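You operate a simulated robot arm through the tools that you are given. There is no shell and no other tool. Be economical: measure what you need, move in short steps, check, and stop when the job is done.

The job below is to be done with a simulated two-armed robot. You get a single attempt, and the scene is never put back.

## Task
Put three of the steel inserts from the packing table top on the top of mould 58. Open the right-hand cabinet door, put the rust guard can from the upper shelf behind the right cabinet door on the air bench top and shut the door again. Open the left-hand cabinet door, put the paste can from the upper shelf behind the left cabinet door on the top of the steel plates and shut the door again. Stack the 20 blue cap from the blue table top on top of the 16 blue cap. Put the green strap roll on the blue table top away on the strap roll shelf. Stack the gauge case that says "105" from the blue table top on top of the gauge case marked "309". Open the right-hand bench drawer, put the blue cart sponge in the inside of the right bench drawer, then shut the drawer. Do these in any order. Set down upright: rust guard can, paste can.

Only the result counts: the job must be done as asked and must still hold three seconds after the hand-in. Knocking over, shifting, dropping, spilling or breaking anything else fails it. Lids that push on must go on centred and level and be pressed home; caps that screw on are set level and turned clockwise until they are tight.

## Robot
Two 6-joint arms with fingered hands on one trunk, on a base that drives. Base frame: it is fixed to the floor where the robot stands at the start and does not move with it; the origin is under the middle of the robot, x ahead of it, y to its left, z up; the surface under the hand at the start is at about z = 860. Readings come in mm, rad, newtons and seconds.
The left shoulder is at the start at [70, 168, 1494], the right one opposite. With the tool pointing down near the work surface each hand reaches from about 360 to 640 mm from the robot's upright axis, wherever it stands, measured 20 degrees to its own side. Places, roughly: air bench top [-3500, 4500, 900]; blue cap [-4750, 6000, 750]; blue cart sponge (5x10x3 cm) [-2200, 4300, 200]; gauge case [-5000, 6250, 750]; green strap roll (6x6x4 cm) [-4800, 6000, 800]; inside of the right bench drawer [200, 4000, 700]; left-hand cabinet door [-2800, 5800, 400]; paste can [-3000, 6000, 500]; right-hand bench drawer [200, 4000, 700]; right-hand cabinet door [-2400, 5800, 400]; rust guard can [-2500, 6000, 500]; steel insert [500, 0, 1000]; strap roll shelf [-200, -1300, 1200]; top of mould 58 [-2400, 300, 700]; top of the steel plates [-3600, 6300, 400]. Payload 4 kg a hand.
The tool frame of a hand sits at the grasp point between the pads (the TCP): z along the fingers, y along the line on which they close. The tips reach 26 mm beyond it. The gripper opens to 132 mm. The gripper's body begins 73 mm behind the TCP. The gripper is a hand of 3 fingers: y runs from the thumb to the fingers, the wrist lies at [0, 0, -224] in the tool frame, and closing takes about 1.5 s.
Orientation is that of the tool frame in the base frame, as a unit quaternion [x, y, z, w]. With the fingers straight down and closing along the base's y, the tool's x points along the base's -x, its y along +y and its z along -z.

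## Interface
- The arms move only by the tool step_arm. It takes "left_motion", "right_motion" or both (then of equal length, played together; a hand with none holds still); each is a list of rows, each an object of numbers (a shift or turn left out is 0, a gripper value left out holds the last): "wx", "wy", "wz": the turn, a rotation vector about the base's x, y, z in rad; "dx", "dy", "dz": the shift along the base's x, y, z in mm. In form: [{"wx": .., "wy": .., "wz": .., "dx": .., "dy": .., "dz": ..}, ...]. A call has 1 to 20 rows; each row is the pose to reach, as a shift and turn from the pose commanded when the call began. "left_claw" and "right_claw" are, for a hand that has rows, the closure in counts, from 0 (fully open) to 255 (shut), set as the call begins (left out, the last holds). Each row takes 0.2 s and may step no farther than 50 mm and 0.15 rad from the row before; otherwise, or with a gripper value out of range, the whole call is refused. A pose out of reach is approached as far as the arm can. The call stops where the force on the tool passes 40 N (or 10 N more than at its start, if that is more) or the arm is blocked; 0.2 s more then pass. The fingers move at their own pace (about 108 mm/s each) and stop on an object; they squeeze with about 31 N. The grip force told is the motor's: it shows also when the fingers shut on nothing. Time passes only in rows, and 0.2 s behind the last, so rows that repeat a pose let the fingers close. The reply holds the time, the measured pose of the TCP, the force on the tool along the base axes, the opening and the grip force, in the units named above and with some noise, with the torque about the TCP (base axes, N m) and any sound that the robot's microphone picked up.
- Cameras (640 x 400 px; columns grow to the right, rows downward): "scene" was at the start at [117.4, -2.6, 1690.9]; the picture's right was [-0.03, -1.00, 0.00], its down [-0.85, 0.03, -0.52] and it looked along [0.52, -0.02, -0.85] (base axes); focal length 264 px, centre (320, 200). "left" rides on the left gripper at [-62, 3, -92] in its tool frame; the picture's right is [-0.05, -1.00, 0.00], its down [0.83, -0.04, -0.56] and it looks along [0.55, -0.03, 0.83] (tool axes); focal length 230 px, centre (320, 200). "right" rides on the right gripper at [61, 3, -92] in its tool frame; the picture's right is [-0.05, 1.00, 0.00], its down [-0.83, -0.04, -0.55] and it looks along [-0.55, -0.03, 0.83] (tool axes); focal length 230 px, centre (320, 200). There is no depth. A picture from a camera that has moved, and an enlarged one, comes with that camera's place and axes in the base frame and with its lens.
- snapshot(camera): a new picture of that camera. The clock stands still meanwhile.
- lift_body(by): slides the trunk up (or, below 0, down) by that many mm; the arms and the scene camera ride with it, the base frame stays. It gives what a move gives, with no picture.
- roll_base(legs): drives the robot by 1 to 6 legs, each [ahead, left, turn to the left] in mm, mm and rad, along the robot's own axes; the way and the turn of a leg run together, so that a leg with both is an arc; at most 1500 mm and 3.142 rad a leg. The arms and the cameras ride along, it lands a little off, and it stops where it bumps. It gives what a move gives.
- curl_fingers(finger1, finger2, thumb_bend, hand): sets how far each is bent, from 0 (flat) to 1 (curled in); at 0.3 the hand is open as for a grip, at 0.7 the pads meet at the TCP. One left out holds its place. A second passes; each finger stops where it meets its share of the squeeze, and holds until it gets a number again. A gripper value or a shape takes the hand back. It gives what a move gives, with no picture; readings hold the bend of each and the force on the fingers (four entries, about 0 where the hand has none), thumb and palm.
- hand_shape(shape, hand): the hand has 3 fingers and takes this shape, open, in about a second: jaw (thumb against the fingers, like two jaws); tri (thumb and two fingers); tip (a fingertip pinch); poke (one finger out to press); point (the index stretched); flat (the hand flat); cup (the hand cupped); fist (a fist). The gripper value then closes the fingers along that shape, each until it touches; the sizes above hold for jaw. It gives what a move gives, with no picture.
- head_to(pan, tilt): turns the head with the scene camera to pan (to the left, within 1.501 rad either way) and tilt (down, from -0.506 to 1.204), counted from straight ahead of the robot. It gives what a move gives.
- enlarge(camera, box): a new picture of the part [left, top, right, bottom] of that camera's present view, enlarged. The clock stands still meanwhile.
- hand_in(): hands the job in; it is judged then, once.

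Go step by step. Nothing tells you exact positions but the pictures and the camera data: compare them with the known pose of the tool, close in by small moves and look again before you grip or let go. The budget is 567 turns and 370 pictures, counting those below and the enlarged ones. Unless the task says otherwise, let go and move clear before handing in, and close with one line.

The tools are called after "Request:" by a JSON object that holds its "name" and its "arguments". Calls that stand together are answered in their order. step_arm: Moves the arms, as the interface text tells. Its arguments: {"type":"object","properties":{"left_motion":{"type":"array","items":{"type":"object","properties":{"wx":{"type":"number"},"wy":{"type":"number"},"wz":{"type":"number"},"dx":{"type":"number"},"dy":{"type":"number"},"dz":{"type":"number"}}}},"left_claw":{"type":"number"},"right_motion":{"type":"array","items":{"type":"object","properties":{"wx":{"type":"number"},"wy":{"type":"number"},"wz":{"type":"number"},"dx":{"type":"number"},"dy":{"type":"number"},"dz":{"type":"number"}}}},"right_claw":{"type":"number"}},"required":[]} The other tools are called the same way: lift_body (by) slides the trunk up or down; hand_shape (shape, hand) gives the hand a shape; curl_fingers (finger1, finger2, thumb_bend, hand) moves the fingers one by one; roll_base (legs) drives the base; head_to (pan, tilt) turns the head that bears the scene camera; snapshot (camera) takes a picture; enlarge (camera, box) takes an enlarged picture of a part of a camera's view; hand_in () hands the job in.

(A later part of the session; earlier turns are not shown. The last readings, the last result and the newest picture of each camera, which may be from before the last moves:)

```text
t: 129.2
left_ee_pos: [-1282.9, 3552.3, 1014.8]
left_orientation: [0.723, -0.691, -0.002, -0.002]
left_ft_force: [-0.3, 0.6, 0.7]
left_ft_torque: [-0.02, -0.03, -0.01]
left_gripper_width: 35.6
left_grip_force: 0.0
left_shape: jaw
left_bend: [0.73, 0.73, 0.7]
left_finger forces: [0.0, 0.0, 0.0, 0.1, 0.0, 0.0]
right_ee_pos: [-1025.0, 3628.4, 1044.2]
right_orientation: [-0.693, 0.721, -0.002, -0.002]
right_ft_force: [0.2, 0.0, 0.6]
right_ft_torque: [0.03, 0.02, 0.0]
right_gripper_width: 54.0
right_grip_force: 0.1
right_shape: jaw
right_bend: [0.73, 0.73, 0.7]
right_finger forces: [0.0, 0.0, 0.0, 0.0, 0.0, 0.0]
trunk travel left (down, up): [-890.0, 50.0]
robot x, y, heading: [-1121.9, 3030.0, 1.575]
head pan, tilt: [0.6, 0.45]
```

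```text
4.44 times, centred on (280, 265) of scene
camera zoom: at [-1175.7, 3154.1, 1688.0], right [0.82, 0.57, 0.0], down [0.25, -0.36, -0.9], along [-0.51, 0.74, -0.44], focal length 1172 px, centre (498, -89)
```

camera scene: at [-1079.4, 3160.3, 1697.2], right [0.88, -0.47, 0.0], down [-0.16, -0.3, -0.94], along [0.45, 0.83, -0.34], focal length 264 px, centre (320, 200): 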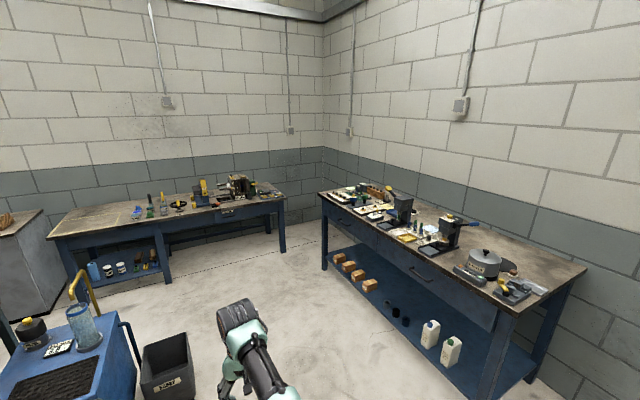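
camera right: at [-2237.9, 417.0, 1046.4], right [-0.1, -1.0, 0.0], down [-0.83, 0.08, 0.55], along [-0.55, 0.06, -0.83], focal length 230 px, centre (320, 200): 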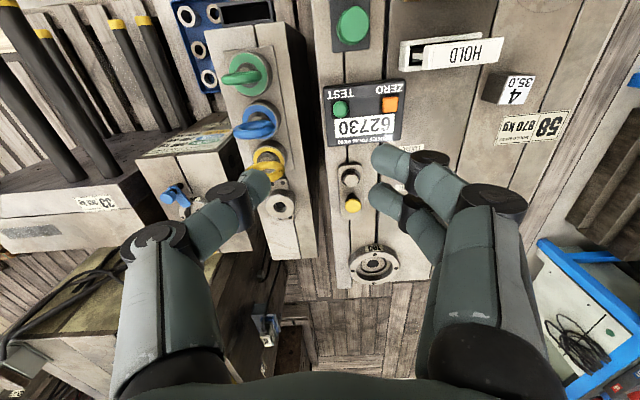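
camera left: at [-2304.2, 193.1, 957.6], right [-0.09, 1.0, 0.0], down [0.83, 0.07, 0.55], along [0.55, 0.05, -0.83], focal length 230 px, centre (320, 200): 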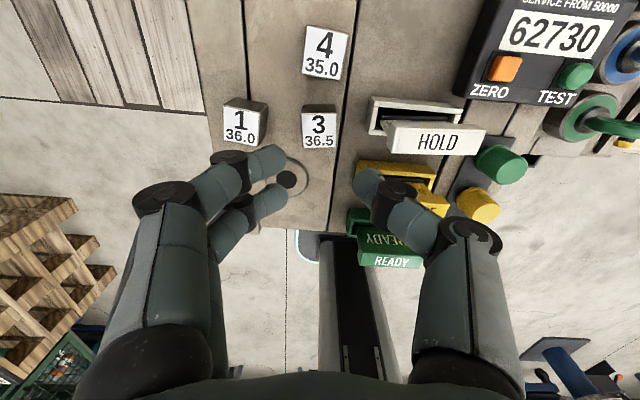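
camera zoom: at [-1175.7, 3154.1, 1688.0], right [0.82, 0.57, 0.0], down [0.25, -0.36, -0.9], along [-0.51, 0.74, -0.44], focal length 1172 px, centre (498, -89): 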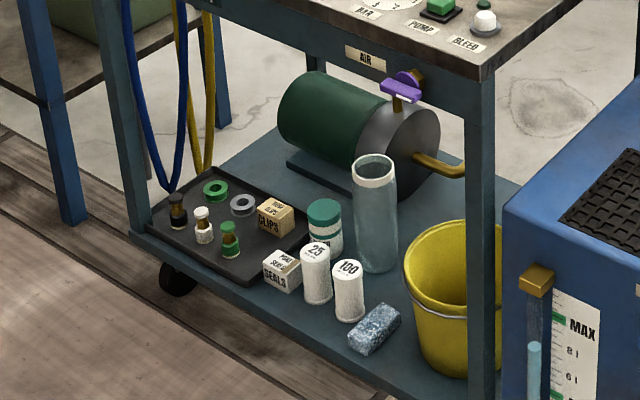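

The blue sponge is on the cart's lower shelf near its front edge at about (-2158, 4219). I drive closer and look at the floor and shelf.

Request:
{"name": "roll_base", "arguments": {"legs": [[0, 700, 0], [250, 0, 0]]}}

Request:
{"name": "head_to", "arguments": {"pan": 0.35, "tilt": 0.95}}

Request:
{"name": "snapshot", "arguments": {"camera": "scene"}}

```text
t: 134.5
left_ee_pos: [-1986.9, 3791.2, 1016.3]
left_orientation: [0.733, -0.681, -0.003, -0.002]
left_ft_force: [0.1, 0.6, -0.1]
left_ft_torque: [-0.01, 0.02, 0.02]
left_gripper_width: 35.7
left_grip_force: 0.1
left_shape: jaw
left_bend: [0.73, 0.73, 0.7]
left_finger forces: [0.0, 0.1, 0.0, 0.1, 0.0, 0.0]
right_ee_pos: [-1730.2, 3874.0, 1044.0]
right_orientation: [-0.704, 0.711, -0.002, -0.001]
right_ft_force: [0.3, -0.3, 0.8]
right_ft_torque: [0.04, -0.02, 0.01]
right_gripper_width: 53.9
right_grip_force: 0.2
right_shape: jaw
right_bend: [0.73, 0.73, 0.7]
right_finger forces: [0.1, 0.1, 0.0, 0.0, 0.0, 0.1]
trunk travel left (down, up): [-890.0, 50.0]
robot x, y, heading: [-1812.8, 3275.5, 1.603]
head pan, tilt: [0.6, 0.45]
```

```text
t: 135.4
left_ee_pos: [-1987.1, 3793.4, 1014.3]
left_orientation: [0.732, -0.681, -0.002, -0.001]
left_ft_force: [0.0, 0.3, -0.4]
left_ft_torque: [0.02, 0.01, 0.02]
left_gripper_width: 35.9
left_grip_force: 0.1
left_shape: jaw
left_bend: [0.73, 0.73, 0.7]
left_finger forces: [0.0, 0.1, 0.1, 0.0, 0.2, 0.0]
right_ee_pos: [-1730.2, 3876.0, 1042.9]
right_orientation: [-0.704, 0.711, -0.002, -0.003]
right_ft_force: [-0.1, 0.0, 0.6]
right_ft_torque: [0.05, -0.01, -0.04]
right_gripper_width: 54.0
right_grip_force: 0.1
right_shape: jaw
right_bend: [0.73, 0.73, 0.7]
right_finger forces: [0.0, 0.0, 0.1, 0.1, 0.0, 0.0]
trunk travel left (down, up): [-890.0, 50.0]
robot x, y, heading: [-1810.9, 3268.6, 1.604]
head pan, tilt: [0.351, 0.949]
```

```text
322 pictures are left
camera scene: at [-1840.7, 3391.7, 1646.0], right [0.93, 0.37, 0.0], down [0.3, -0.75, -0.58], along [-0.22, 0.54, -0.81], focal length 264 px, centre (320, 200)
```

scene: 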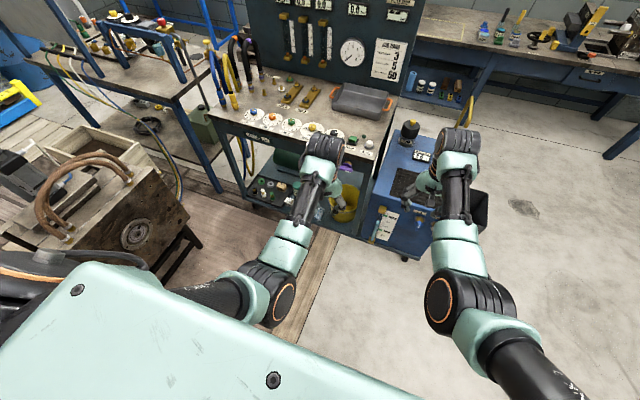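

Floor boards edge is at x≈-2060. I'll retract both hands toward the robot, then lower the trunk so that the left arm can reach beneath the cart deck.

Request:
{"name": "step_arm", "arguments": {"left_motion": [{"dx": -25, "dy": -28, "dz": -30}, {"dx": -50, "dy": -56, "dz": -60}, {"dx": -75, "dy": -84, "dz": -90}, {"dx": -100, "dy": -112, "dz": -120}, {"dx": -113, "dy": -136, "dz": -140}], "right_motion": [{"dy": -35, "dz": -30}, {"dy": -70, "dz": -60}, {"dy": -105, "dz": -90}, {"dy": -140, "dz": -110}, {"dy": -170, "dz": -120}], "left_claw": 60}}

```text
t: 136.3
left_ee_pos: [-2068.0, 3703.5, 923.4]
left_orientation: [0.732, -0.682, -0.003, -0.003]
left_ft_force: [-0.2, 0.1, -0.2]
left_ft_torque: [0.02, -0.03, -0.03]
left_gripper_width: 100.8
left_grip_force: 0.0
left_shape: jaw
left_bend: [0.63, 0.63, 0.59]
left_finger forces: [0.0, 0.0, 0.0, 0.0, 0.1, 0.0]
right_ee_pos: [-1634.8, 3821.8, 984.2]
right_orientation: [-0.683, 0.725, -0.016, 0.09]
right_ft_force: [0.3, 0.0, 0.1]
right_ft_torque: [0.0, 0.0, 0.01]
right_gripper_width: 54.2
right_grip_force: 0.0
right_shape: jaw
right_bend: [0.73, 0.73, 0.7]
right_finger forces: [0.1, 0.0, 0.0, 0.0, 0.0, 0.1]
trunk travel left (down, up): [-890.0, 50.0]
robot x, y, heading: [-1810.2, 3270.3, 1.605]
head pan, tilt: [0.351, 0.949]
stopped in row 4 (right hand): the arm was blocked; the commanded pose is now the measured one
```

Request:
{"name": "step_arm", "arguments": {"left_motion": [{"dx": -16, "dy": -20, "dz": -20}, {"dx": -32, "dy": -40, "dz": -40}, {"dx": -32, "dy": -40, "dz": -40}], "right_motion": [{"dx": 20, "dy": -40, "dz": -30}, {"dx": 40, "dy": -80, "dz": -50}, {"dx": 50, "dy": -120, "dz": -60}]}}

Request:
{"name": "snapshot", "arguments": {"camera": "scene"}}

```text
refused: row 1 steps farther than a row can; nothing moved
```

```text
321 pictures are left
camera scene: at [-1841.7, 3388.7, 1646.2], right [0.93, 0.37, 0.0], down [0.3, -0.75, -0.58], along [-0.22, 0.54, -0.81], focal length 264 px, centre (320, 200)
```

scene: 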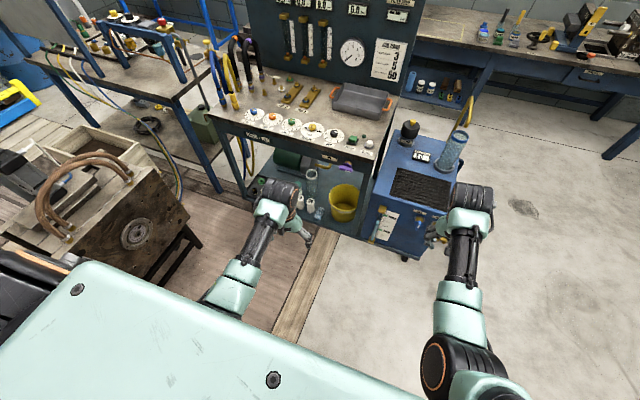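

Request:
{"name": "step_arm", "arguments": {"left_motion": [{"dx": -16, "dy": -20, "dz": -20}, {"dx": -32, "dy": -40, "dz": -40}, {"dx": -32, "dy": -40, "dz": -40}], "right_motion": [{"dx": 15, "dy": -35, "dz": -20}, {"dx": 30, "dy": -70, "dz": -40}, {"dx": 45, "dy": -105, "dz": -60}]}}

```text
t: 137.1
left_ee_pos: [-2097.1, 3662.6, 882.1]
left_orientation: [0.732, -0.681, -0.002, -0.001]
left_ft_force: [-0.3, -0.4, 0.3]
left_ft_torque: [0.03, -0.01, -0.01]
left_gripper_width: 100.7
left_grip_force: 0.1
left_shape: jaw
left_bend: [0.63, 0.63, 0.59]
left_finger forces: [0.1, 0.0, 0.0, 0.0, 0.0, 0.0]
right_ee_pos: [-1590.8, 3715.4, 921.9]
right_orientation: [-0.683, 0.725, -0.016, 0.088]
right_ft_force: [0.3, 0.4, -0.5]
right_ft_torque: [-0.04, -0.01, 0.01]
right_gripper_width: 54.1
right_grip_force: 0.0
right_shape: jaw
right_bend: [0.73, 0.73, 0.7]
right_finger forces: [0.0, 0.0, 0.0, 0.0, 0.0, 0.1]
trunk travel left (down, up): [-890.0, 50.0]
robot x, y, heading: [-1812.3, 3270.1, 1.603]
head pan, tilt: [0.351, 0.949]
```

Request:
{"name": "lift_body", "arguments": {"by": -520}}

Request:
{"name": "roll_base", "arguments": {"legs": [[200, 0, -0.033]]}}

Request:
{"name": "snapshot", "arguments": {"camera": "scene"}}

Request:
{"name": "snapshot", "arguments": {"camera": "left"}}

```text
refused: -520 is not a number from -400 to 400
```

```text
t: 138.7
left_ee_pos: [-2088.2, 3870.0, 882.8]
left_orientation: [0.72, -0.694, -0.002, -0.003]
left_ft_force: [-0.6, 0.5, 0.6]
left_ft_torque: [-0.03, -0.01, -0.01]
left_gripper_width: 100.7
left_grip_force: 0.2
left_shape: jaw
left_bend: [0.63, 0.63, 0.59]
left_finger forces: [0.0, 0.1, 0.0, 0.0, 0.1, 0.0]
right_ee_pos: [-1579.3, 3906.0, 925.1]
right_orientation: [-0.67, 0.737, -0.018, 0.09]
right_ft_force: [0.3, -0.2, 0.3]
right_ft_torque: [0.02, -0.01, -0.01]
right_gripper_width: 54.3
right_grip_force: 0.1
right_shape: jaw
right_bend: [0.73, 0.73, 0.7]
right_finger forces: [0.0, 0.0, 0.1, 0.1, 0.0, 0.0]
trunk travel left (down, up): [-890.0, 50.0]
robot x, y, heading: [-1814.4, 3473.3, 1.568]
head pan, tilt: [0.351, 0.949]
```

```text
320 pictures are left
camera scene: at [-1840.6, 3587.3, 1646.3], right [0.94, 0.34, 0.0], down [0.28, -0.76, -0.58], along [-0.2, 0.55, -0.81], focal length 264 px, centre (320, 200)
```

scene: 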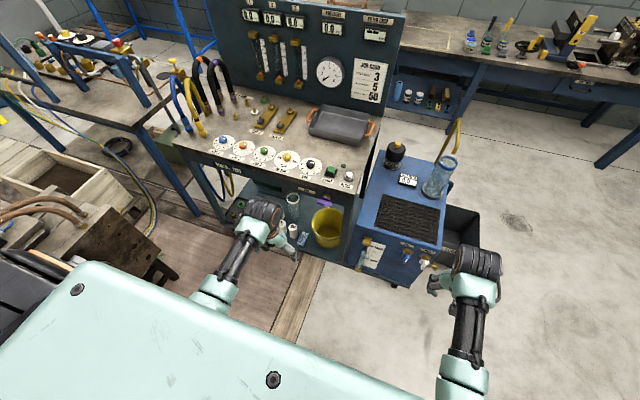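

```text
319 pictures are left
camera left: at [-2093.9, 3931.2, 975.4], right [1.0, 0.09, 0.0], down [0.07, -0.83, 0.55], along [0.05, -0.55, -0.84], focal length 230 px, centre (320, 200)
```

left: 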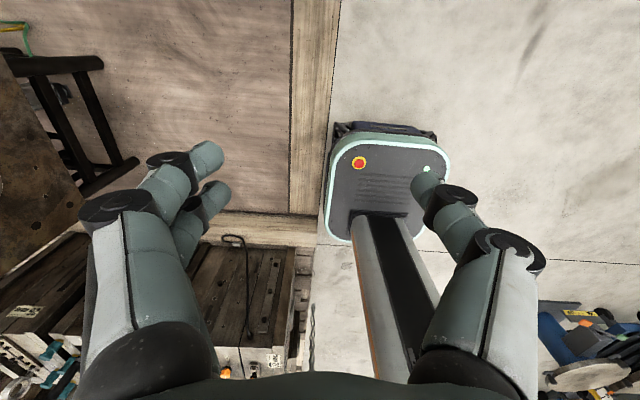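

Base fits beside the boards. Lower the trunk in two steps.

Request:
{"name": "lift_body", "arguments": {"by": -400}}

Request:
{"name": "lift_body", "arguments": {"by": -150}}

Request:
{"name": "head_to", "arguments": {"pan": 0.4, "tilt": 0.7}}

Request:
{"name": "snapshot", "arguments": {"camera": "scene"}}

```text
t: 142.5
left_ee_pos: [-2086.8, 3871.4, 482.3]
left_orientation: [0.721, -0.693, -0.002, -0.001]
left_ft_force: [-0.8, -0.1, -0.3]
left_ft_torque: [-0.03, 0.0, 0.01]
left_gripper_width: 100.3
left_grip_force: 0.0
left_shape: jaw
left_bend: [0.63, 0.63, 0.59]
left_finger forces: [0.0, 0.0, 0.0, 0.1, 0.0, 0.0]
right_ee_pos: [-1579.1, 3908.3, 522.6]
right_orientation: [-0.67, 0.737, -0.018, 0.088]
right_ft_force: [0.2, 0.6, 0.0]
right_ft_torque: [0.01, 0.0, -0.02]
right_gripper_width: 54.1
right_grip_force: 0.1
right_shape: jaw
right_bend: [0.73, 0.73, 0.7]
right_finger forces: [0.0, 0.0, 0.0, 0.0, 0.0, 0.0]
trunk travel left (down, up): [-490.0, 450.0]
robot x, y, heading: [-1813.7, 3469.8, 1.566]
head pan, tilt: [0.351, 0.949]
```

```text
t: 144.2
left_ee_pos: [-2087.7, 3870.9, 332.7]
left_orientation: [0.72, -0.694, -0.001, -0.001]
left_ft_force: [-0.3, -0.4, -0.1]
left_ft_torque: [0.02, -0.01, 0.0]
left_gripper_width: 100.6
left_grip_force: 0.1
left_shape: jaw
left_bend: [0.63, 0.63, 0.59]
left_finger forces: [0.0, 0.0, 0.0, 0.1, 0.0, 0.1]
right_ee_pos: [-1578.2, 3907.3, 373.8]
right_orientation: [-0.67, 0.737, -0.017, 0.088]
right_ft_force: [0.6, 0.7, 1.1]
right_ft_torque: [0.05, 0.02, -0.04]
right_gripper_width: 54.2
right_grip_force: 0.0
right_shape: jaw
right_bend: [0.73, 0.73, 0.7]
right_finger forces: [0.1, 0.0, 0.1, 0.1, 0.0, 0.1]
trunk travel left (down, up): [-340.0, 600.0]
robot x, y, heading: [-1815.1, 3472.9, 1.568]
head pan, tilt: [0.351, 0.949]
```

```text
t: 145.0
left_ee_pos: [-2088.0, 3872.8, 333.1]
left_orientation: [0.72, -0.694, -0.002, -0.001]
left_ft_force: [-0.3, 1.0, -0.3]
left_ft_torque: [-0.01, -0.01, 0.01]
left_gripper_width: 100.6
left_grip_force: 0.1
left_shape: jaw
left_bend: [0.63, 0.63, 0.59]
left_finger forces: [0.1, 0.0, 0.0, 0.1, 0.0, 0.0]
right_ee_pos: [-1579.6, 3906.4, 373.0]
right_orientation: [-0.67, 0.737, -0.017, 0.089]
right_ft_force: [0.0, 0.8, -0.6]
right_ft_torque: [0.02, 0.03, 0.01]
right_gripper_width: 54.5
right_grip_force: 0.0
right_shape: jaw
right_bend: [0.73, 0.73, 0.7]
right_finger forces: [0.0, 0.1, 0.1, 0.0, 0.0, 0.1]
trunk travel left (down, up): [-340.0, 600.0]
robot x, y, heading: [-1811.8, 3475.4, 1.571]
head pan, tilt: [0.4, 0.7]
```

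```text
318 pictures are left
camera scene: at [-1847.4, 3600.4, 1115.7], right [0.92, 0.39, 0.0], down [0.25, -0.59, -0.76], along [-0.3, 0.7, -0.64], focal length 264 px, centre (320, 200)
```

scene: 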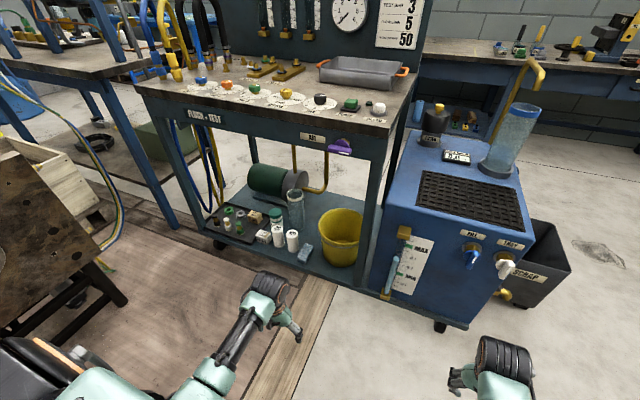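

The sponge lies at about (-2213, 4278, z≈150), long axis along y. I tilt the left hand forward and shift it left/up before lowering the trunk more.

Request:
{"name": "step_arm", "arguments": {"left_motion": [{"dx": -25, "dz": 25, "wx": 0.12}, {"dx": -50, "dz": 50, "wx": 0.24}, {"dx": -75, "dz": 75, "wx": 0.36}, {"dx": -100, "dz": 100, "wx": 0.48}, {"dx": -125, "dz": 120, "wx": 0.6}]}}

Request:
{"name": "snapshot", "arguments": {"camera": "scene"}}

```text
t: 146.2
left_ee_pos: [-2209.4, 3871.4, 452.9]
left_orientation: [0.688, -0.662, -0.206, -0.214]
left_ft_force: [0.7, 0.7, -0.4]
left_ft_torque: [-0.04, 0.02, -0.01]
left_gripper_width: 100.9
left_grip_force: 0.2
left_shape: jaw
left_bend: [0.63, 0.63, 0.59]
left_finger forces: [0.0, 0.1, 0.1, 0.0, 0.0, 0.0]
right_ee_pos: [-1578.9, 3906.9, 372.4]
right_orientation: [-0.67, 0.737, -0.018, 0.088]
right_ft_force: [0.2, -0.1, -0.4]
right_ft_torque: [0.03, 0.02, 0.0]
right_gripper_width: 54.1
right_grip_force: 0.1
right_shape: jaw
right_bend: [0.73, 0.73, 0.7]
right_finger forces: [0.1, 0.0, 0.1, 0.0, 0.1, 0.0]
trunk travel left (down, up): [-340.0, 600.0]
robot x, y, heading: [-1813.4, 3472.6, 1.569]
head pan, tilt: [0.4, 0.7]
```

```text
317 pictures are left
camera scene: at [-1847.4, 3600.6, 1115.7], right [0.92, 0.39, 0.0], down [0.25, -0.59, -0.76], along [-0.3, 0.71, -0.64], focal length 264 px, centre (320, 200)
```

scene: 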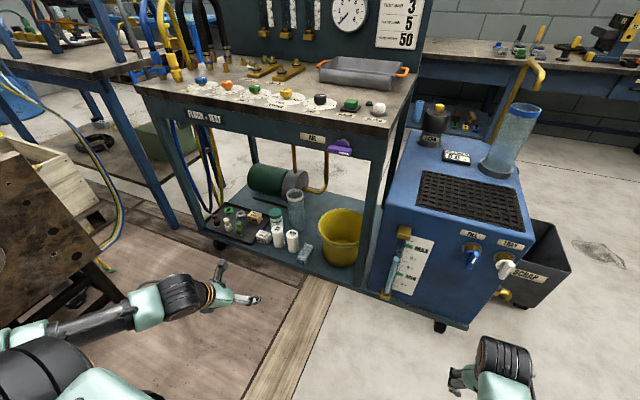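

Request:
{"name": "lift_body", "arguments": {"by": -190}}

Request:
{"name": "roll_base", "arguments": {"legs": [[180, 0, 0]]}}

Request:
{"name": "snapshot", "arguments": {"camera": "scene"}}

Request:
{"name": "snapshot", "arguments": {"camera": "left"}}

```text
t: 148.3
left_ee_pos: [-2211.3, 3872.8, 262.3]
left_orientation: [0.687, -0.663, -0.207, -0.214]
left_ft_force: [0.7, -0.3, -0.3]
left_ft_torque: [-0.02, 0.0, 0.01]
left_gripper_width: 100.8
left_grip_force: 0.0
left_shape: jaw
left_bend: [0.63, 0.63, 0.59]
left_finger forces: [0.1, 0.1, 0.1, 0.1, 0.0, 0.1]
right_ee_pos: [-1578.3, 3905.9, 182.3]
right_orientation: [-0.67, 0.737, -0.017, 0.088]
right_ft_force: [-1.0, -0.9, 0.3]
right_ft_torque: [0.0, 0.03, 0.02]
right_gripper_width: 54.4
right_grip_force: 0.0
right_shape: jaw
right_bend: [0.73, 0.73, 0.7]
right_finger forces: [0.0, 0.1, 0.0, 0.0, 0.1, 0.1]
trunk travel left (down, up): [-150.0, 790.0]
robot x, y, heading: [-1811.7, 3472.9, 1.564]
head pan, tilt: [0.4, 0.7]
```

```text
t: 149.8
left_ee_pos: [-2210.2, 4053.3, 262.7]
left_orientation: [0.687, -0.663, -0.207, -0.214]
left_ft_force: [-0.5, 0.0, 0.1]
left_ft_torque: [-0.03, -0.01, 0.04]
left_gripper_width: 100.7
left_grip_force: 0.0
left_shape: jaw
left_bend: [0.63, 0.63, 0.59]
left_finger forces: [0.0, 0.0, 0.1, 0.1, 0.0, 0.1]
right_ee_pos: [-1577.9, 4085.3, 182.7]
right_orientation: [-0.67, 0.737, -0.018, 0.089]
right_ft_force: [-0.5, -0.8, 0.3]
right_ft_torque: [0.01, -0.02, 0.05]
right_gripper_width: 54.4
right_grip_force: 0.1
right_shape: jaw
right_bend: [0.73, 0.73, 0.7]
right_finger forces: [0.0, 0.1, 0.1, 0.0, 0.0, 0.1]
trunk travel left (down, up): [-150.0, 790.0]
robot x, y, heading: [-1816.3, 3652.8, 1.563]
head pan, tilt: [0.4, 0.7]
```

```text
316 pictures are left
camera scene: at [-1846.8, 3779.8, 925.8], right [0.92, 0.39, 0.0], down [0.25, -0.59, -0.76], along [-0.3, 0.71, -0.64], focal length 264 px, centre (320, 200)
```

scene: 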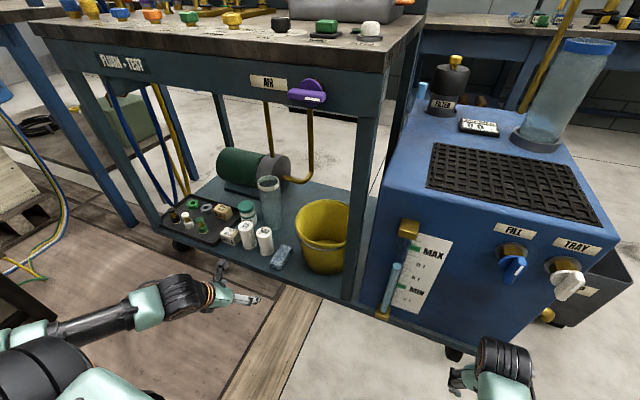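

```text
315 pictures are left
camera left: at [-2216.4, 4050.5, 372.5], right [1.0, 0.07, 0.05], down [0.07, -1.0, -0.01], along [0.05, 0.02, -1.0], focal length 230 px, centre (320, 200)
```

left: 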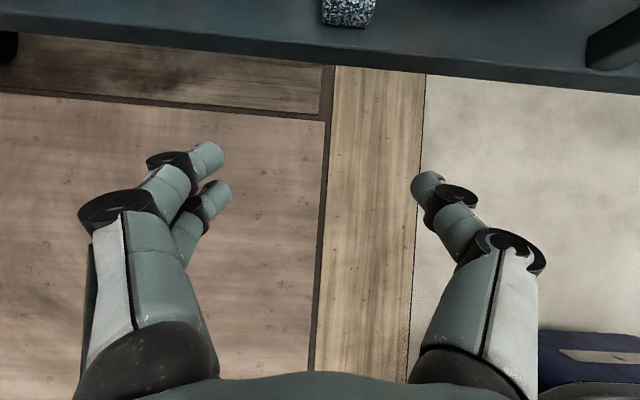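

Sponge front end is visible at (-2191, 4231). I move the left hand forward above it, with ~88 mm opening.

Request:
{"name": "step_arm", "arguments": {"left_motion": [{"dx": 10, "dy": 45}, {"dx": 18, "dy": 90}, {"dx": 18, "dy": 130}, {"dx": 18, "dy": 160}], "left_claw": 85}}

Request:
{"name": "snapshot", "arguments": {"camera": "left"}}

```text
t: 150.8
left_ee_pos: [-2194.5, 4211.0, 261.4]
left_orientation: [0.686, -0.664, -0.206, -0.215]
left_ft_force: [0.1, 0.1, -0.1]
left_ft_torque: [-0.02, 0.04, 0.0]
left_gripper_width: 87.9
left_grip_force: 0.0
left_shape: jaw
left_bend: [0.69, 0.69, 0.66]
left_finger forces: [0.0, 0.0, 0.0, 0.1, 0.0, 0.0]
right_ee_pos: [-1576.9, 4086.3, 184.1]
right_orientation: [-0.67, 0.737, -0.018, 0.088]
right_ft_force: [0.3, -0.7, 0.2]
right_ft_torque: [-0.03, 0.0, 0.05]
right_gripper_width: 54.0
right_grip_force: 0.0
right_shape: jaw
right_bend: [0.73, 0.73, 0.7]
right_finger forces: [0.0, 0.1, 0.0, 0.0, 0.0, 0.1]
trunk travel left (down, up): [-150.0, 790.0]
robot x, y, heading: [-1812.1, 3651.8, 1.565]
head pan, tilt: [0.4, 0.7]
```

```text
314 pictures are left
camera left: at [-2199.7, 4209.4, 372.4], right [1.0, 0.07, 0.05], down [0.07, -1.0, -0.01], along [0.05, 0.02, -1.0], focal length 230 px, centre (320, 200)
```

left: 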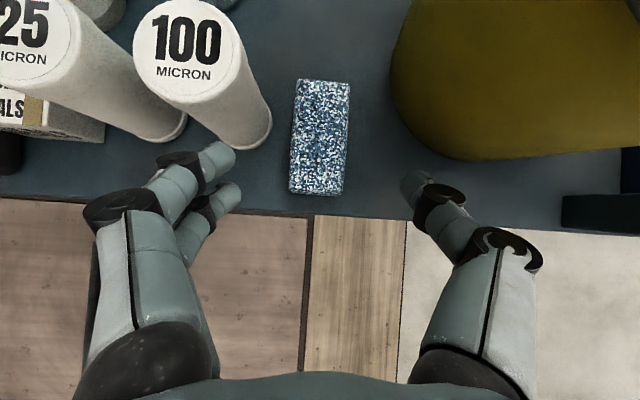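

Sponge centred at (-2193, 4277). Close to ~70 mm opening, move forward 38 and down.

Request:
{"name": "step_arm", "arguments": {"left_motion": [{"dx": 2, "dy": 0, "dz": 0}, {"dx": 2, "dy": 36, "dz": -20}, {"dx": 2, "dy": 36, "dz": -55}, {"dx": 2, "dy": 36, "dz": -85}, {"dx": 2, "dy": 36, "dz": -102}], "left_claw": 118}}

Request:
{"name": "snapshot", "arguments": {"camera": "left"}}

```text
t: 151.9
left_ee_pos: [-2194.1, 4259.7, 189.5]
left_orientation: [0.68, -0.662, -0.225, -0.223]
left_ft_force: [-1.2, -2.5, 21.4]
left_ft_torque: [-0.02, 1.06, 0.13]
left_gripper_width: 70.3
left_grip_force: 0.0
left_shape: jaw
left_bend: [0.72, 0.75, 0.7]
left_finger forces: [0.1, 23.2, 0.0, 0.1, 0.0, 0.0]
right_ee_pos: [-1578.1, 4085.4, 184.1]
right_orientation: [-0.67, 0.737, -0.018, 0.089]
right_ft_force: [0.4, -0.6, 0.8]
right_ft_torque: [-0.01, 0.01, 0.05]
right_gripper_width: 54.1
right_grip_force: 0.1
right_shape: jaw
right_bend: [0.73, 0.73, 0.7]
right_finger forces: [0.0, 0.0, 0.0, 0.0, 0.1, 0.0]
trunk travel left (down, up): [-150.0, 790.0]
robot x, y, heading: [-1814.4, 3650.5, 1.566]
head pan, tilt: [0.4, 0.7]
stopped in row 5 (left hand): the force on the tool passed its limit at 46 N (the readings are from after the stop); the commanded pose is now the measured one
```

```text
313 pictures are left
camera left: at [-2198.5, 4253.1, 299.9], right [1.0, 0.07, 0.04], down [0.07, -1.0, -0.05], along [0.03, 0.06, -1.0], focal length 230 px, centre (320, 200)
```

left: 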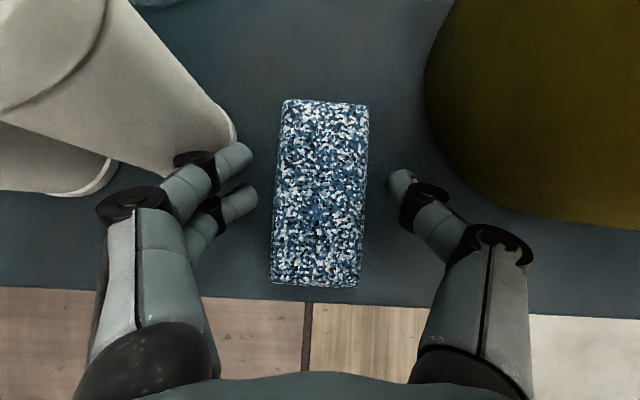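

The near finger touched the shelf due to the tilt. I reduce the tilt, staying just above the shelf, then close.

Request:
{"name": "step_arm", "arguments": {"left_motion": [{"dz": 8}, {"dz": 8, "wx": -0.12}, {"dz": 6, "wx": -0.24}, {"dz": 2, "wx": -0.32}, {"dz": -2, "wx": -0.32}]}}

Request:
{"name": "snapshot", "arguments": {"camera": "left"}}

```text
t: 153.1
left_ee_pos: [-2194.6, 4258.5, 187.7]
left_orientation: [0.707, -0.689, -0.115, -0.111]
left_ft_force: [0.3, 1.5, 32.8]
left_ft_torque: [-0.23, 1.41, -0.1]
left_gripper_width: 69.9
left_grip_force: 0.0
left_shape: jaw
left_bend: [0.72, 0.76, 0.7]
left_finger forces: [0.1, 32.4, 0.1, 0.0, 0.1, 0.1]
right_ee_pos: [-1578.2, 4085.4, 185.6]
right_orientation: [-0.67, 0.737, -0.016, 0.088]
right_ft_force: [0.5, -0.3, 0.4]
right_ft_torque: [0.04, 0.01, -0.01]
right_gripper_width: 54.0
right_grip_force: 0.1
right_shape: jaw
right_bend: [0.73, 0.73, 0.7]
right_finger forces: [0.1, 0.0, 0.1, 0.0, 0.0, 0.0]
trunk travel left (down, up): [-150.0, 790.0]
robot x, y, heading: [-1811.2, 3649.6, 1.57]
head pan, tilt: [0.4, 0.7]
```

```text
312 pictures are left
camera left: at [-2198.5, 4288.0, 293.8], right [1.0, 0.08, 0.01], down [0.07, -0.96, 0.26], along [0.03, -0.26, -0.96], focal length 230 px, centre (320, 200)
```

left: 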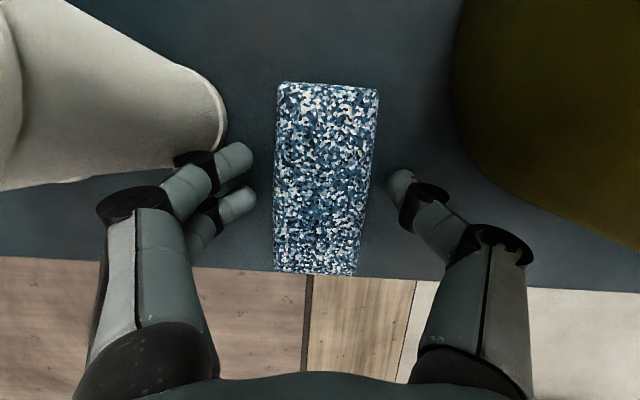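

Request:
{"name": "step_arm", "arguments": {"left_motion": [{"dz": 3}, {"dz": 4}, {"dz": 4}, {"dz": 4}, {"dz": 4}, {"dz": 4}, {"dz": 4}], "left_claw": 255}}

Request:
{"name": "snapshot", "arguments": {"camera": "left"}}

```text
t: 154.7
left_ee_pos: [-2192.7, 4256.3, 187.8]
left_orientation: [0.708, -0.689, -0.112, -0.109]
left_ft_force: [-9.3, -2.0, 26.5]
left_ft_torque: [-0.29, 1.23, -0.01]
left_gripper_width: 44.3
left_grip_force: 31.2
left_shape: jaw
left_bend: [0.72, 0.77, 0.71]
left_finger forces: [19.4, 32.0, 0.0, 0.0, 25.1, 0.0]
right_ee_pos: [-1577.6, 4086.0, 183.7]
right_orientation: [-0.67, 0.737, -0.014, 0.089]
right_ft_force: [0.7, 0.0, 0.6]
right_ft_torque: [0.01, 0.03, 0.0]
right_gripper_width: 54.1
right_grip_force: 0.1
right_shape: jaw
right_bend: [0.73, 0.73, 0.7]
right_finger forces: [0.0, 0.0, 0.0, 0.0, 0.0, 0.0]
trunk travel left (down, up): [-150.0, 790.0]
robot x, y, heading: [-1812.4, 3651.9, 1.564]
head pan, tilt: [0.4, 0.7]
```

```text
311 pictures are left
camera left: at [-2198.6, 4286.8, 293.9], right [1.0, 0.08, 0.02], down [0.07, -0.96, 0.27], along [0.04, -0.27, -0.96], focal length 230 px, centre (320, 200)
```

left: 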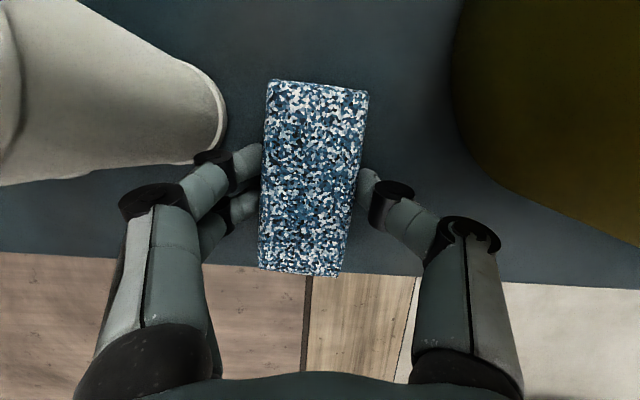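

Sponge gripped. Lift slightly, then pull out toward the robot.

Request:
{"name": "step_arm", "arguments": {"left_motion": [{"dz": 15}, {"dz": 35}, {"dz": 60}, {"dz": 65, "dy": -45}, {"dz": 65, "dy": -90}, {"dz": 65, "dy": -135}, {"dz": 65, "dy": -180}]}}

Request:
{"name": "snapshot", "arguments": {"camera": "scene"}}

Request:
{"name": "snapshot", "arguments": {"camera": "left"}}

```text
t: 156.3
left_ee_pos: [-2192.3, 4075.7, 250.6]
left_orientation: [0.708, -0.689, -0.108, -0.109]
left_ft_force: [0.2, -0.8, -1.6]
left_ft_torque: [-0.02, -0.02, -0.05]
left_gripper_width: 42.8
left_grip_force: 31.2
left_shape: jaw
left_bend: [0.72, 0.75, 0.71]
left_finger forces: [17.1, 12.7, 0.0, 0.0, 29.7, 0.0]
right_ee_pos: [-1578.0, 4086.8, 182.5]
right_orientation: [-0.67, 0.737, -0.018, 0.089]
right_ft_force: [-0.2, -0.2, -0.5]
right_ft_torque: [0.01, 0.0, 0.0]
right_gripper_width: 54.3
right_grip_force: 0.0
right_shape: jaw
right_bend: [0.73, 0.73, 0.7]
right_finger forces: [0.0, 0.0, 0.0, 0.0, 0.0, 0.0]
trunk travel left (down, up): [-150.0, 790.0]
robot x, y, heading: [-1814.3, 3650.1, 1.566]
head pan, tilt: [0.4, 0.7]
```

```text
310 pictures are left
camera scene: at [-1846.8, 3779.7, 925.8], right [0.92, 0.39, 0.0], down [0.25, -0.59, -0.76], along [-0.3, 0.71, -0.64], focal length 264 px, centre (320, 200)
```

scene: 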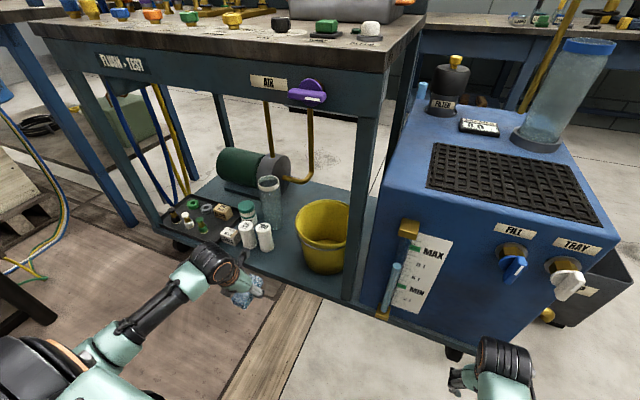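

```text
309 pictures are left
camera left: at [-2196.6, 4106.8, 355.8], right [1.0, 0.08, 0.02], down [0.07, -0.96, 0.28], along [0.04, -0.28, -0.96], focal length 230 px, centre (320, 200)
```

left: 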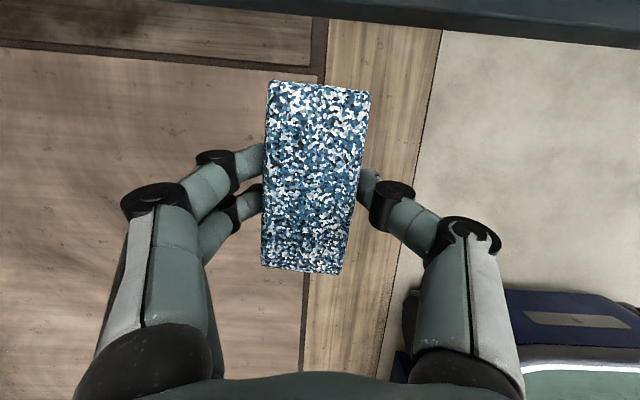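

Sponge is out. Back away, raise the trunk and drive to face the bench with drawers.

Request:
{"name": "roll_base", "arguments": {"legs": [[-500, 0, 0]]}}

Request:
{"name": "lift_body", "arguments": {"by": 400}}

Request:
{"name": "lift_body", "arguments": {"by": 150}}

Request:
{"name": "roll_base", "arguments": {"legs": [[0, 0, -1.568], [1000, 0, 0], [0, 800, 0]]}}

Request:
{"name": "head_to", "arguments": {"pan": 0, "tilt": 0.5}}

Request:
{"name": "snapshot", "arguments": {"camera": "scene"}}

```text
t: 159.3
left_ee_pos: [-2189.2, 3574.1, 248.9]
left_orientation: [0.712, -0.685, -0.108, -0.107]
left_ft_force: [-0.5, -0.3, -0.4]
left_ft_torque: [-0.01, -0.02, -0.01]
left_gripper_width: 42.8
left_grip_force: 31.0
left_shape: jaw
left_bend: [0.72, 0.75, 0.71]
left_finger forces: [17.1, 12.8, 0.1, 0.0, 29.8, 0.0]
right_ee_pos: [-1575.2, 3589.3, 183.6]
right_orientation: [-0.673, 0.734, -0.017, 0.088]
right_ft_force: [0.3, 0.6, 0.6]
right_ft_torque: [0.0, 0.0, 0.01]
right_gripper_width: 54.2
right_grip_force: 0.1
right_shape: jaw
right_bend: [0.73, 0.73, 0.7]
right_finger forces: [0.1, 0.0, 0.0, 0.0, 0.1, 0.0]
trunk travel left (down, up): [-150.0, 790.0]
robot x, y, heading: [-1802.9, 3155.6, 1.579]
head pan, tilt: [0.4, 0.7]
```

```text
t: 163.1
left_ee_pos: [-2189.4, 3575.0, 648.3]
left_orientation: [0.712, -0.686, -0.108, -0.108]
left_ft_force: [0.2, -0.1, -1.3]
left_ft_torque: [0.01, 0.04, 0.02]
left_gripper_width: 42.6
left_grip_force: 30.8
left_shape: jaw
left_bend: [0.72, 0.75, 0.71]
left_finger forces: [17.0, 12.7, 0.1, 0.0, 29.8, 0.0]
right_ee_pos: [-1576.8, 3589.9, 583.6]
right_orientation: [-0.673, 0.734, -0.018, 0.088]
right_ft_force: [1.0, -0.6, -0.6]
right_ft_torque: [-0.04, 0.04, 0.05]
right_gripper_width: 54.3
right_grip_force: 0.1
right_shape: jaw
right_bend: [0.73, 0.73, 0.7]
right_finger forces: [0.0, 0.0, 0.1, 0.1, 0.1, 0.0]
trunk travel left (down, up): [-550.0, 390.0]
robot x, y, heading: [-1808.5, 3151.2, 1.574]
head pan, tilt: [0.4, 0.7]
```

```text
t: 164.9
left_ee_pos: [-2188.9, 3574.2, 798.6]
left_orientation: [0.711, -0.686, -0.108, -0.108]
left_ft_force: [-0.2, -0.4, -1.2]
left_ft_torque: [-0.02, 0.02, -0.01]
left_gripper_width: 42.6
left_grip_force: 31.5
left_shape: jaw
left_bend: [0.72, 0.75, 0.71]
left_finger forces: [17.0, 12.7, 0.0, 0.0, 29.6, 0.0]
right_ee_pos: [-1575.6, 3589.2, 733.9]
right_orientation: [-0.673, 0.734, -0.018, 0.088]
right_ft_force: [0.0, -0.1, -0.4]
right_ft_torque: [0.03, 0.02, 0.01]
right_gripper_width: 54.1
right_grip_force: 0.0
right_shape: jaw
right_bend: [0.73, 0.73, 0.7]
right_finger forces: [0.1, 0.0, 0.1, 0.1, 0.1, 0.0]
trunk travel left (down, up): [-700.0, 240.0]
robot x, y, heading: [-1808.5, 3150.8, 1.577]
head pan, tilt: [0.4, 0.7]
```

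```text
t: 166.8
left_ee_pos: [-1978.9, 3663.7, 799.5]
left_orientation: [-0.587, 0.795, 0.09, 0.124]
left_ft_force: [-0.8, 0.2, -1.3]
left_ft_torque: [-0.02, -0.01, -0.02]
left_gripper_width: 42.4
left_grip_force: 31.0
left_shape: jaw
left_bend: [0.72, 0.75, 0.71]
left_finger forces: [17.2, 12.7, 0.0, 0.0, 29.8, 0.0]
right_ee_pos: [-1396.7, 3473.9, 732.7]
right_orientation: [-0.54, 0.837, -0.031, 0.083]
right_ft_force: [0.1, 0.5, 0.4]
right_ft_torque: [0.0, 0.01, 0.0]
right_gripper_width: 54.1
right_grip_force: 0.0
right_shape: jaw
right_bend: [0.73, 0.73, 0.7]
right_finger forces: [0.0, 0.0, 0.1, 0.0, 0.0, 0.0]
trunk travel left (down, up): [-700.0, 240.0]
robot x, y, heading: [-1758.1, 3139.3, 1.237]
head pan, tilt: [0.4, 0.7]
stopped in leg 1: the robot was blocked; the commanded pose is now the measured one
```

```text
t: 167.7
left_ee_pos: [-1981.2, 3663.7, 797.8]
left_orientation: [-0.586, 0.796, 0.09, 0.125]
left_ft_force: [0.5, 0.4, -0.7]
left_ft_torque: [0.0, 0.0, -0.01]
left_gripper_width: 42.6
left_grip_force: 31.5
left_shape: jaw
left_bend: [0.72, 0.75, 0.71]
left_finger forces: [17.2, 12.8, 0.0, 0.0, 29.9, 0.0]
right_ee_pos: [-1397.2, 3474.2, 732.0]
right_orientation: [-0.539, 0.837, -0.032, 0.084]
right_ft_force: [0.8, 0.2, -0.3]
right_ft_torque: [-0.02, -0.02, -0.04]
right_gripper_width: 54.2
right_grip_force: 0.0
right_shape: jaw
right_bend: [0.73, 0.73, 0.7]
right_finger forces: [0.0, 0.0, 0.0, 0.1, 0.0, 0.0]
trunk travel left (down, up): [-700.0, 240.0]
robot x, y, heading: [-1759.8, 3139.3, 1.238]
head pan, tilt: [0.0, 0.499]
```

```text
308 pictures are left
camera scene: at [-1714.6, 3272.9, 1493.4], right [0.95, -0.33, 0.0], down [-0.16, -0.45, -0.88], along [0.29, 0.83, -0.48], focal length 264 px, centre (320, 200)
```

scene: 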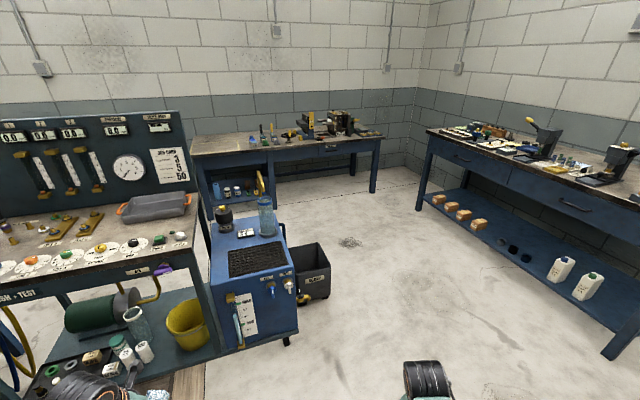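

The base corner bumped the board platform while turning. Shift right, away from it, then turn and drive to the bench.

Request:
{"name": "roll_base", "arguments": {"legs": [[0, -350, 0], [0, 0, -1.238]]}}

Request:
{"name": "roll_base", "arguments": {"legs": [[600, 0, 0], [0, 950, 0]]}}

Request:
{"name": "snapshot", "arguments": {"camera": "scene"}}

```text
t: 173.1
left_ee_pos: [-998.5, 3403.5, 799.4]
left_orientation: [-0.017, 0.988, 0.001, 0.153]
left_ft_force: [0.2, -1.2, -0.1]
left_ft_torque: [-0.02, 0.0, 0.0]
left_gripper_width: 42.5
left_grip_force: 31.5
left_shape: jaw
left_bend: [0.72, 0.75, 0.71]
left_finger forces: [16.8, 12.5, 0.0, 0.0, 29.1, 0.1]
right_ee_pos: [-987.3, 2791.3, 733.8]
right_orientation: [0.046, 0.995, -0.074, 0.05]
right_ft_force: [-0.4, 0.5, -0.2]
right_ft_torque: [0.03, -0.05, -0.03]
right_gripper_width: 54.0
right_grip_force: 0.1
right_shape: jaw
right_bend: [0.73, 0.73, 0.7]
right_finger forces: [0.0, 0.1, 0.1, 0.0, 0.0, 0.0]
trunk travel left (down, up): [-700.0, 240.0]
robot x, y, heading: [-1427.1, 3024.3, 0.0]
head pan, tilt: [0.0, 0.499]
```

```text
t: 181.0
left_ee_pos: [-382.5, 4346.4, 799.1]
left_orientation: [-0.011, 0.988, 0.0, 0.153]
left_ft_force: [0.0, -0.2, -0.6]
left_ft_torque: [0.01, -0.04, 0.01]
left_gripper_width: 42.2
left_grip_force: 31.0
left_shape: jaw
left_bend: [0.72, 0.75, 0.71]
left_finger forces: [16.7, 12.5, 0.0, 0.1, 29.2, 0.0]
right_ee_pos: [-377.6, 3733.0, 734.0]
right_orientation: [0.051, 0.995, -0.075, 0.05]
right_ft_force: [-0.6, 0.0, 0.2]
right_ft_torque: [-0.03, -0.01, -0.01]
right_gripper_width: 54.3
right_grip_force: 0.0
right_shape: jaw
right_bend: [0.73, 0.73, 0.7]
right_finger forces: [0.1, 0.0, 0.0, 0.0, 0.0, 0.0]
trunk travel left (down, up): [-700.0, 240.0]
robot x, y, heading: [-811.6, 3972.4, -0.007]
head pan, tilt: [0.0, 0.499]
```

```text
307 pictures are left
camera scene: at [-671.0, 3969.1, 1493.5], right [-0.01, -1.0, 0.0], down [-0.48, 0.0, -0.88], along [0.88, -0.01, -0.48], focal length 264 px, centre (320, 200)
```

scene: 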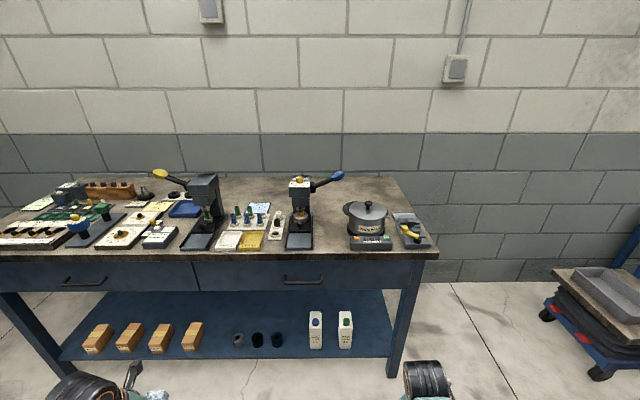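

The right drawer's handle is at pixel (303,280). Zoom in.

Request:
{"name": "enlarge", "arguments": {"camera": "scene", "box": [240, 235, 370, 325]}}

```text
4.44 times, centred on (305, 280) of scene
camera zoom: at [-671.0, 3969.1, 1493.5], right [-0.01, -1.0, 0.0], down [-0.48, 0.0, -0.88], along [0.88, -0.01, -0.48], focal length 1172 px, centre (387, -156)
```

zoom: 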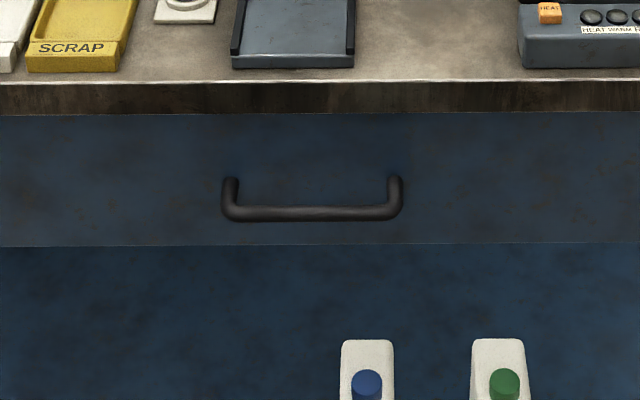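

A bar handle, roughly 160 mm wide at y≈4027, z≈695. I'll use the right hand pointing forward with a vertical pinch. First shift the base left and straighten the right hand.

Request:
{"name": "roll_base", "arguments": {"legs": [[0, 200, 0.007]]}}

Request:
{"name": "step_arm", "arguments": {"right_motion": [{"wx": 0.075, "wy": 0.05, "wz": 0.05, "dz": 30, "dx": 20}, {"wx": 0.15, "wy": 0.1, "wz": 0.1, "dz": 60, "dx": 40}]}}

Request:
{"name": "step_arm", "arguments": {"right_motion": [{"wx": 0.08, "wy": -0.08, "wz": -0.08, "dx": 10}, {"wx": 0.16, "wy": -0.16, "wz": -0.16, "dx": 20}, {"wx": 0.24, "wy": -0.24, "wz": -0.24, "dx": 30}, {"wx": 0.32, "wy": -0.32, "wz": -0.32, "dx": 40}, {"wx": 0.4, "wy": -0.4, "wz": -0.4, "dx": 50}, {"wx": 0.48, "wy": -0.48, "wz": -0.48, "dx": 60}]}}

```text
t: 182.6
left_ee_pos: [-384.4, 4545.6, 799.4]
left_orientation: [-0.014, 0.988, 0.0, 0.153]
left_ft_force: [0.1, 0.6, -0.6]
left_ft_torque: [-0.01, 0.01, 0.01]
left_gripper_width: 42.5
left_grip_force: 31.4
left_shape: jaw
left_bend: [0.72, 0.75, 0.71]
left_finger forces: [16.8, 12.5, 0.0, 0.0, 29.1, 0.1]
right_ee_pos: [-373.3, 3932.3, 733.0]
right_orientation: [0.047, 0.995, -0.074, 0.051]
right_ft_force: [1.2, 0.2, -0.8]
right_ft_torque: [0.0, -0.04, 0.02]
right_gripper_width: 54.0
right_grip_force: 0.0
right_shape: jaw
right_bend: [0.73, 0.73, 0.7]
right_finger forces: [0.0, 0.0, 0.1, 0.0, 0.1, 0.1]
trunk travel left (down, up): [-700.0, 240.0]
robot x, y, heading: [-810.2, 4166.7, -0.003]
head pan, tilt: [0.0, 0.499]
```

```text
t: 183.2
left_ee_pos: [-384.1, 4545.3, 798.7]
left_orientation: [-0.013, 0.988, 0.002, 0.153]
left_ft_force: [0.6, 0.1, -0.4]
left_ft_torque: [0.03, 0.02, 0.02]
left_gripper_width: 42.5
left_grip_force: 30.6
left_shape: jaw
left_bend: [0.72, 0.75, 0.71]
left_finger forces: [16.7, 12.5, 0.0, 0.1, 29.2, 0.1]
right_ee_pos: [-335.9, 3932.0, 793.1]
right_orientation: [-0.003, 1.0, 0.001, -0.001]
right_ft_force: [-0.1, 0.0, -0.3]
right_ft_torque: [0.03, 0.01, 0.01]
right_gripper_width: 54.4
right_grip_force: 0.0
right_shape: jaw
right_bend: [0.73, 0.73, 0.7]
right_finger forces: [0.0, 0.0, 0.1, 0.0, 0.0, 0.1]
trunk travel left (down, up): [-700.0, 240.0]
robot x, y, heading: [-810.3, 4167.0, 0.003]
head pan, tilt: [0.0, 0.499]
```

```text
t: 184.6
left_ee_pos: [-385.5, 4545.2, 799.0]
left_orientation: [-0.015, 0.988, 0.001, 0.153]
left_ft_force: [-0.6, 1.0, -1.2]
left_ft_torque: [0.0, 0.02, 0.04]
left_gripper_width: 42.3
left_grip_force: 30.9
left_shape: jaw
left_bend: [0.72, 0.75, 0.71]
left_finger forces: [16.8, 12.6, 0.0, 0.0, 29.2, 0.1]
right_ee_pos: [-273.5, 3931.2, 794.0]
right_orientation: [0.231, 0.915, 0.233, 0.235]
right_ft_force: [0.6, -0.2, 0.7]
right_ft_torque: [0.0, -0.02, 0.0]
right_gripper_width: 54.2
right_grip_force: 0.1
right_shape: jaw
right_bend: [0.73, 0.73, 0.7]
right_finger forces: [0.0, 0.0, 0.0, 0.1, 0.1, 0.0]
trunk travel left (down, up): [-700.0, 240.0]
robot x, y, heading: [-809.6, 4165.5, -0.006]
head pan, tilt: [0.0, 0.499]
```

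Request:
{"name": "step_arm", "arguments": {"right_motion": [{"wx": 0.081, "wy": -0.081, "wz": -0.081, "dx": 10}, {"wx": 0.162, "wy": -0.162, "wz": -0.162, "dx": 20}, {"wx": 0.243, "wy": -0.243, "wz": -0.243, "dx": 30}, {"wx": 0.324, "wy": -0.324, "wz": -0.324, "dx": 40}, {"wx": 0.405, "wy": -0.405, "wz": -0.405, "dx": 50}, {"wx": 0.486, "wy": -0.486, "wz": -0.486, "dx": 60}, {"wx": 0.567, "wy": -0.567, "wz": -0.567, "dx": 70}, {"wx": 0.648, "wy": -0.648, "wz": -0.648, "dx": 80}, {"wx": 0.729, "wy": -0.729, "wz": -0.729, "dx": 90}], "right_claw": 90}}

Request:
{"name": "snapshot", "arguments": {"camera": "scene"}}

Request:
{"name": "snapshot", "arguments": {"camera": "right"}}

```text
t: 186.6
left_ee_pos: [-383.7, 4547.0, 798.5]
left_orientation: [-0.013, 0.988, 0.001, 0.153]
left_ft_force: [0.1, -0.6, -0.5]
left_ft_torque: [-0.02, 0.0, -0.03]
left_gripper_width: 42.6
left_grip_force: 30.8
left_shape: jaw
left_bend: [0.72, 0.75, 0.71]
left_finger forces: [16.9, 12.5, 0.1, 0.0, 29.2, 0.1]
right_ee_pos: [-191.7, 3931.1, 798.3]
right_orientation: [0.48, 0.548, 0.485, 0.484]
right_ft_force: [-1.1, -0.5, 0.1]
right_ft_torque: [0.05, -0.02, 0.04]
right_gripper_width: 85.0
right_grip_force: 0.2
right_shape: jaw
right_bend: [0.7, 0.7, 0.68]
right_finger forces: [0.0, 0.0, 0.1, 0.1, 0.0, 0.0]
right hand out of reach, approached as far as the arm can: row 9
trunk travel left (down, up): [-700.0, 240.0]
robot x, y, heading: [-809.0, 4169.4, -0.001]
head pan, tilt: [0.0, 0.499]
```

```text
305 pictures are left
camera scene: at [-670.0, 4165.7, 1493.5], right [0.0, -1.0, 0.0], down [-0.48, 0.0, -0.88], along [0.88, 0.0, -0.48], focal length 264 px, centre (320, 200)
```

scene: 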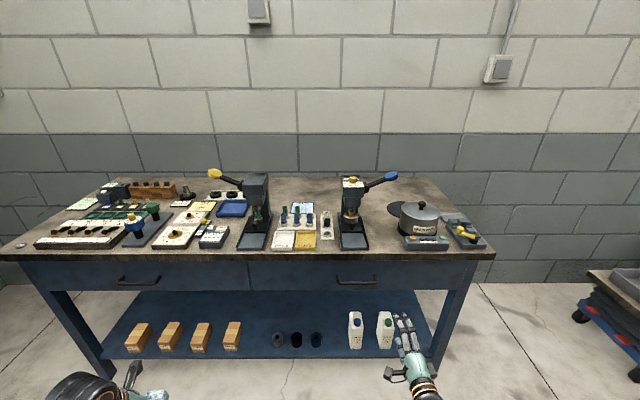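

```text
304 pictures are left
camera right: at [-288.3, 3987.6, 802.7], right [0.06, 0.02, 1.0], down [-0.5, -0.87, 0.04], along [0.86, -0.5, -0.04], focal length 230 px, centre (320, 200)
```

right: 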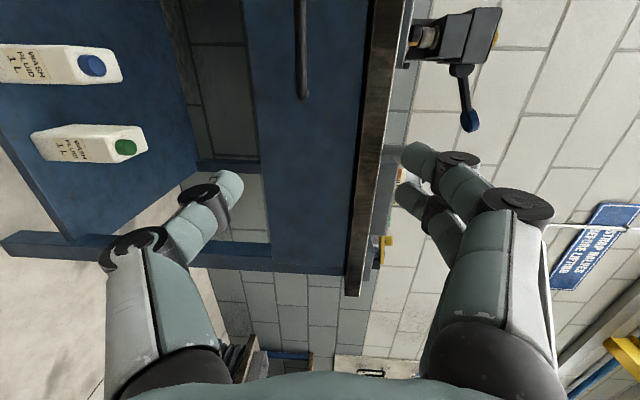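

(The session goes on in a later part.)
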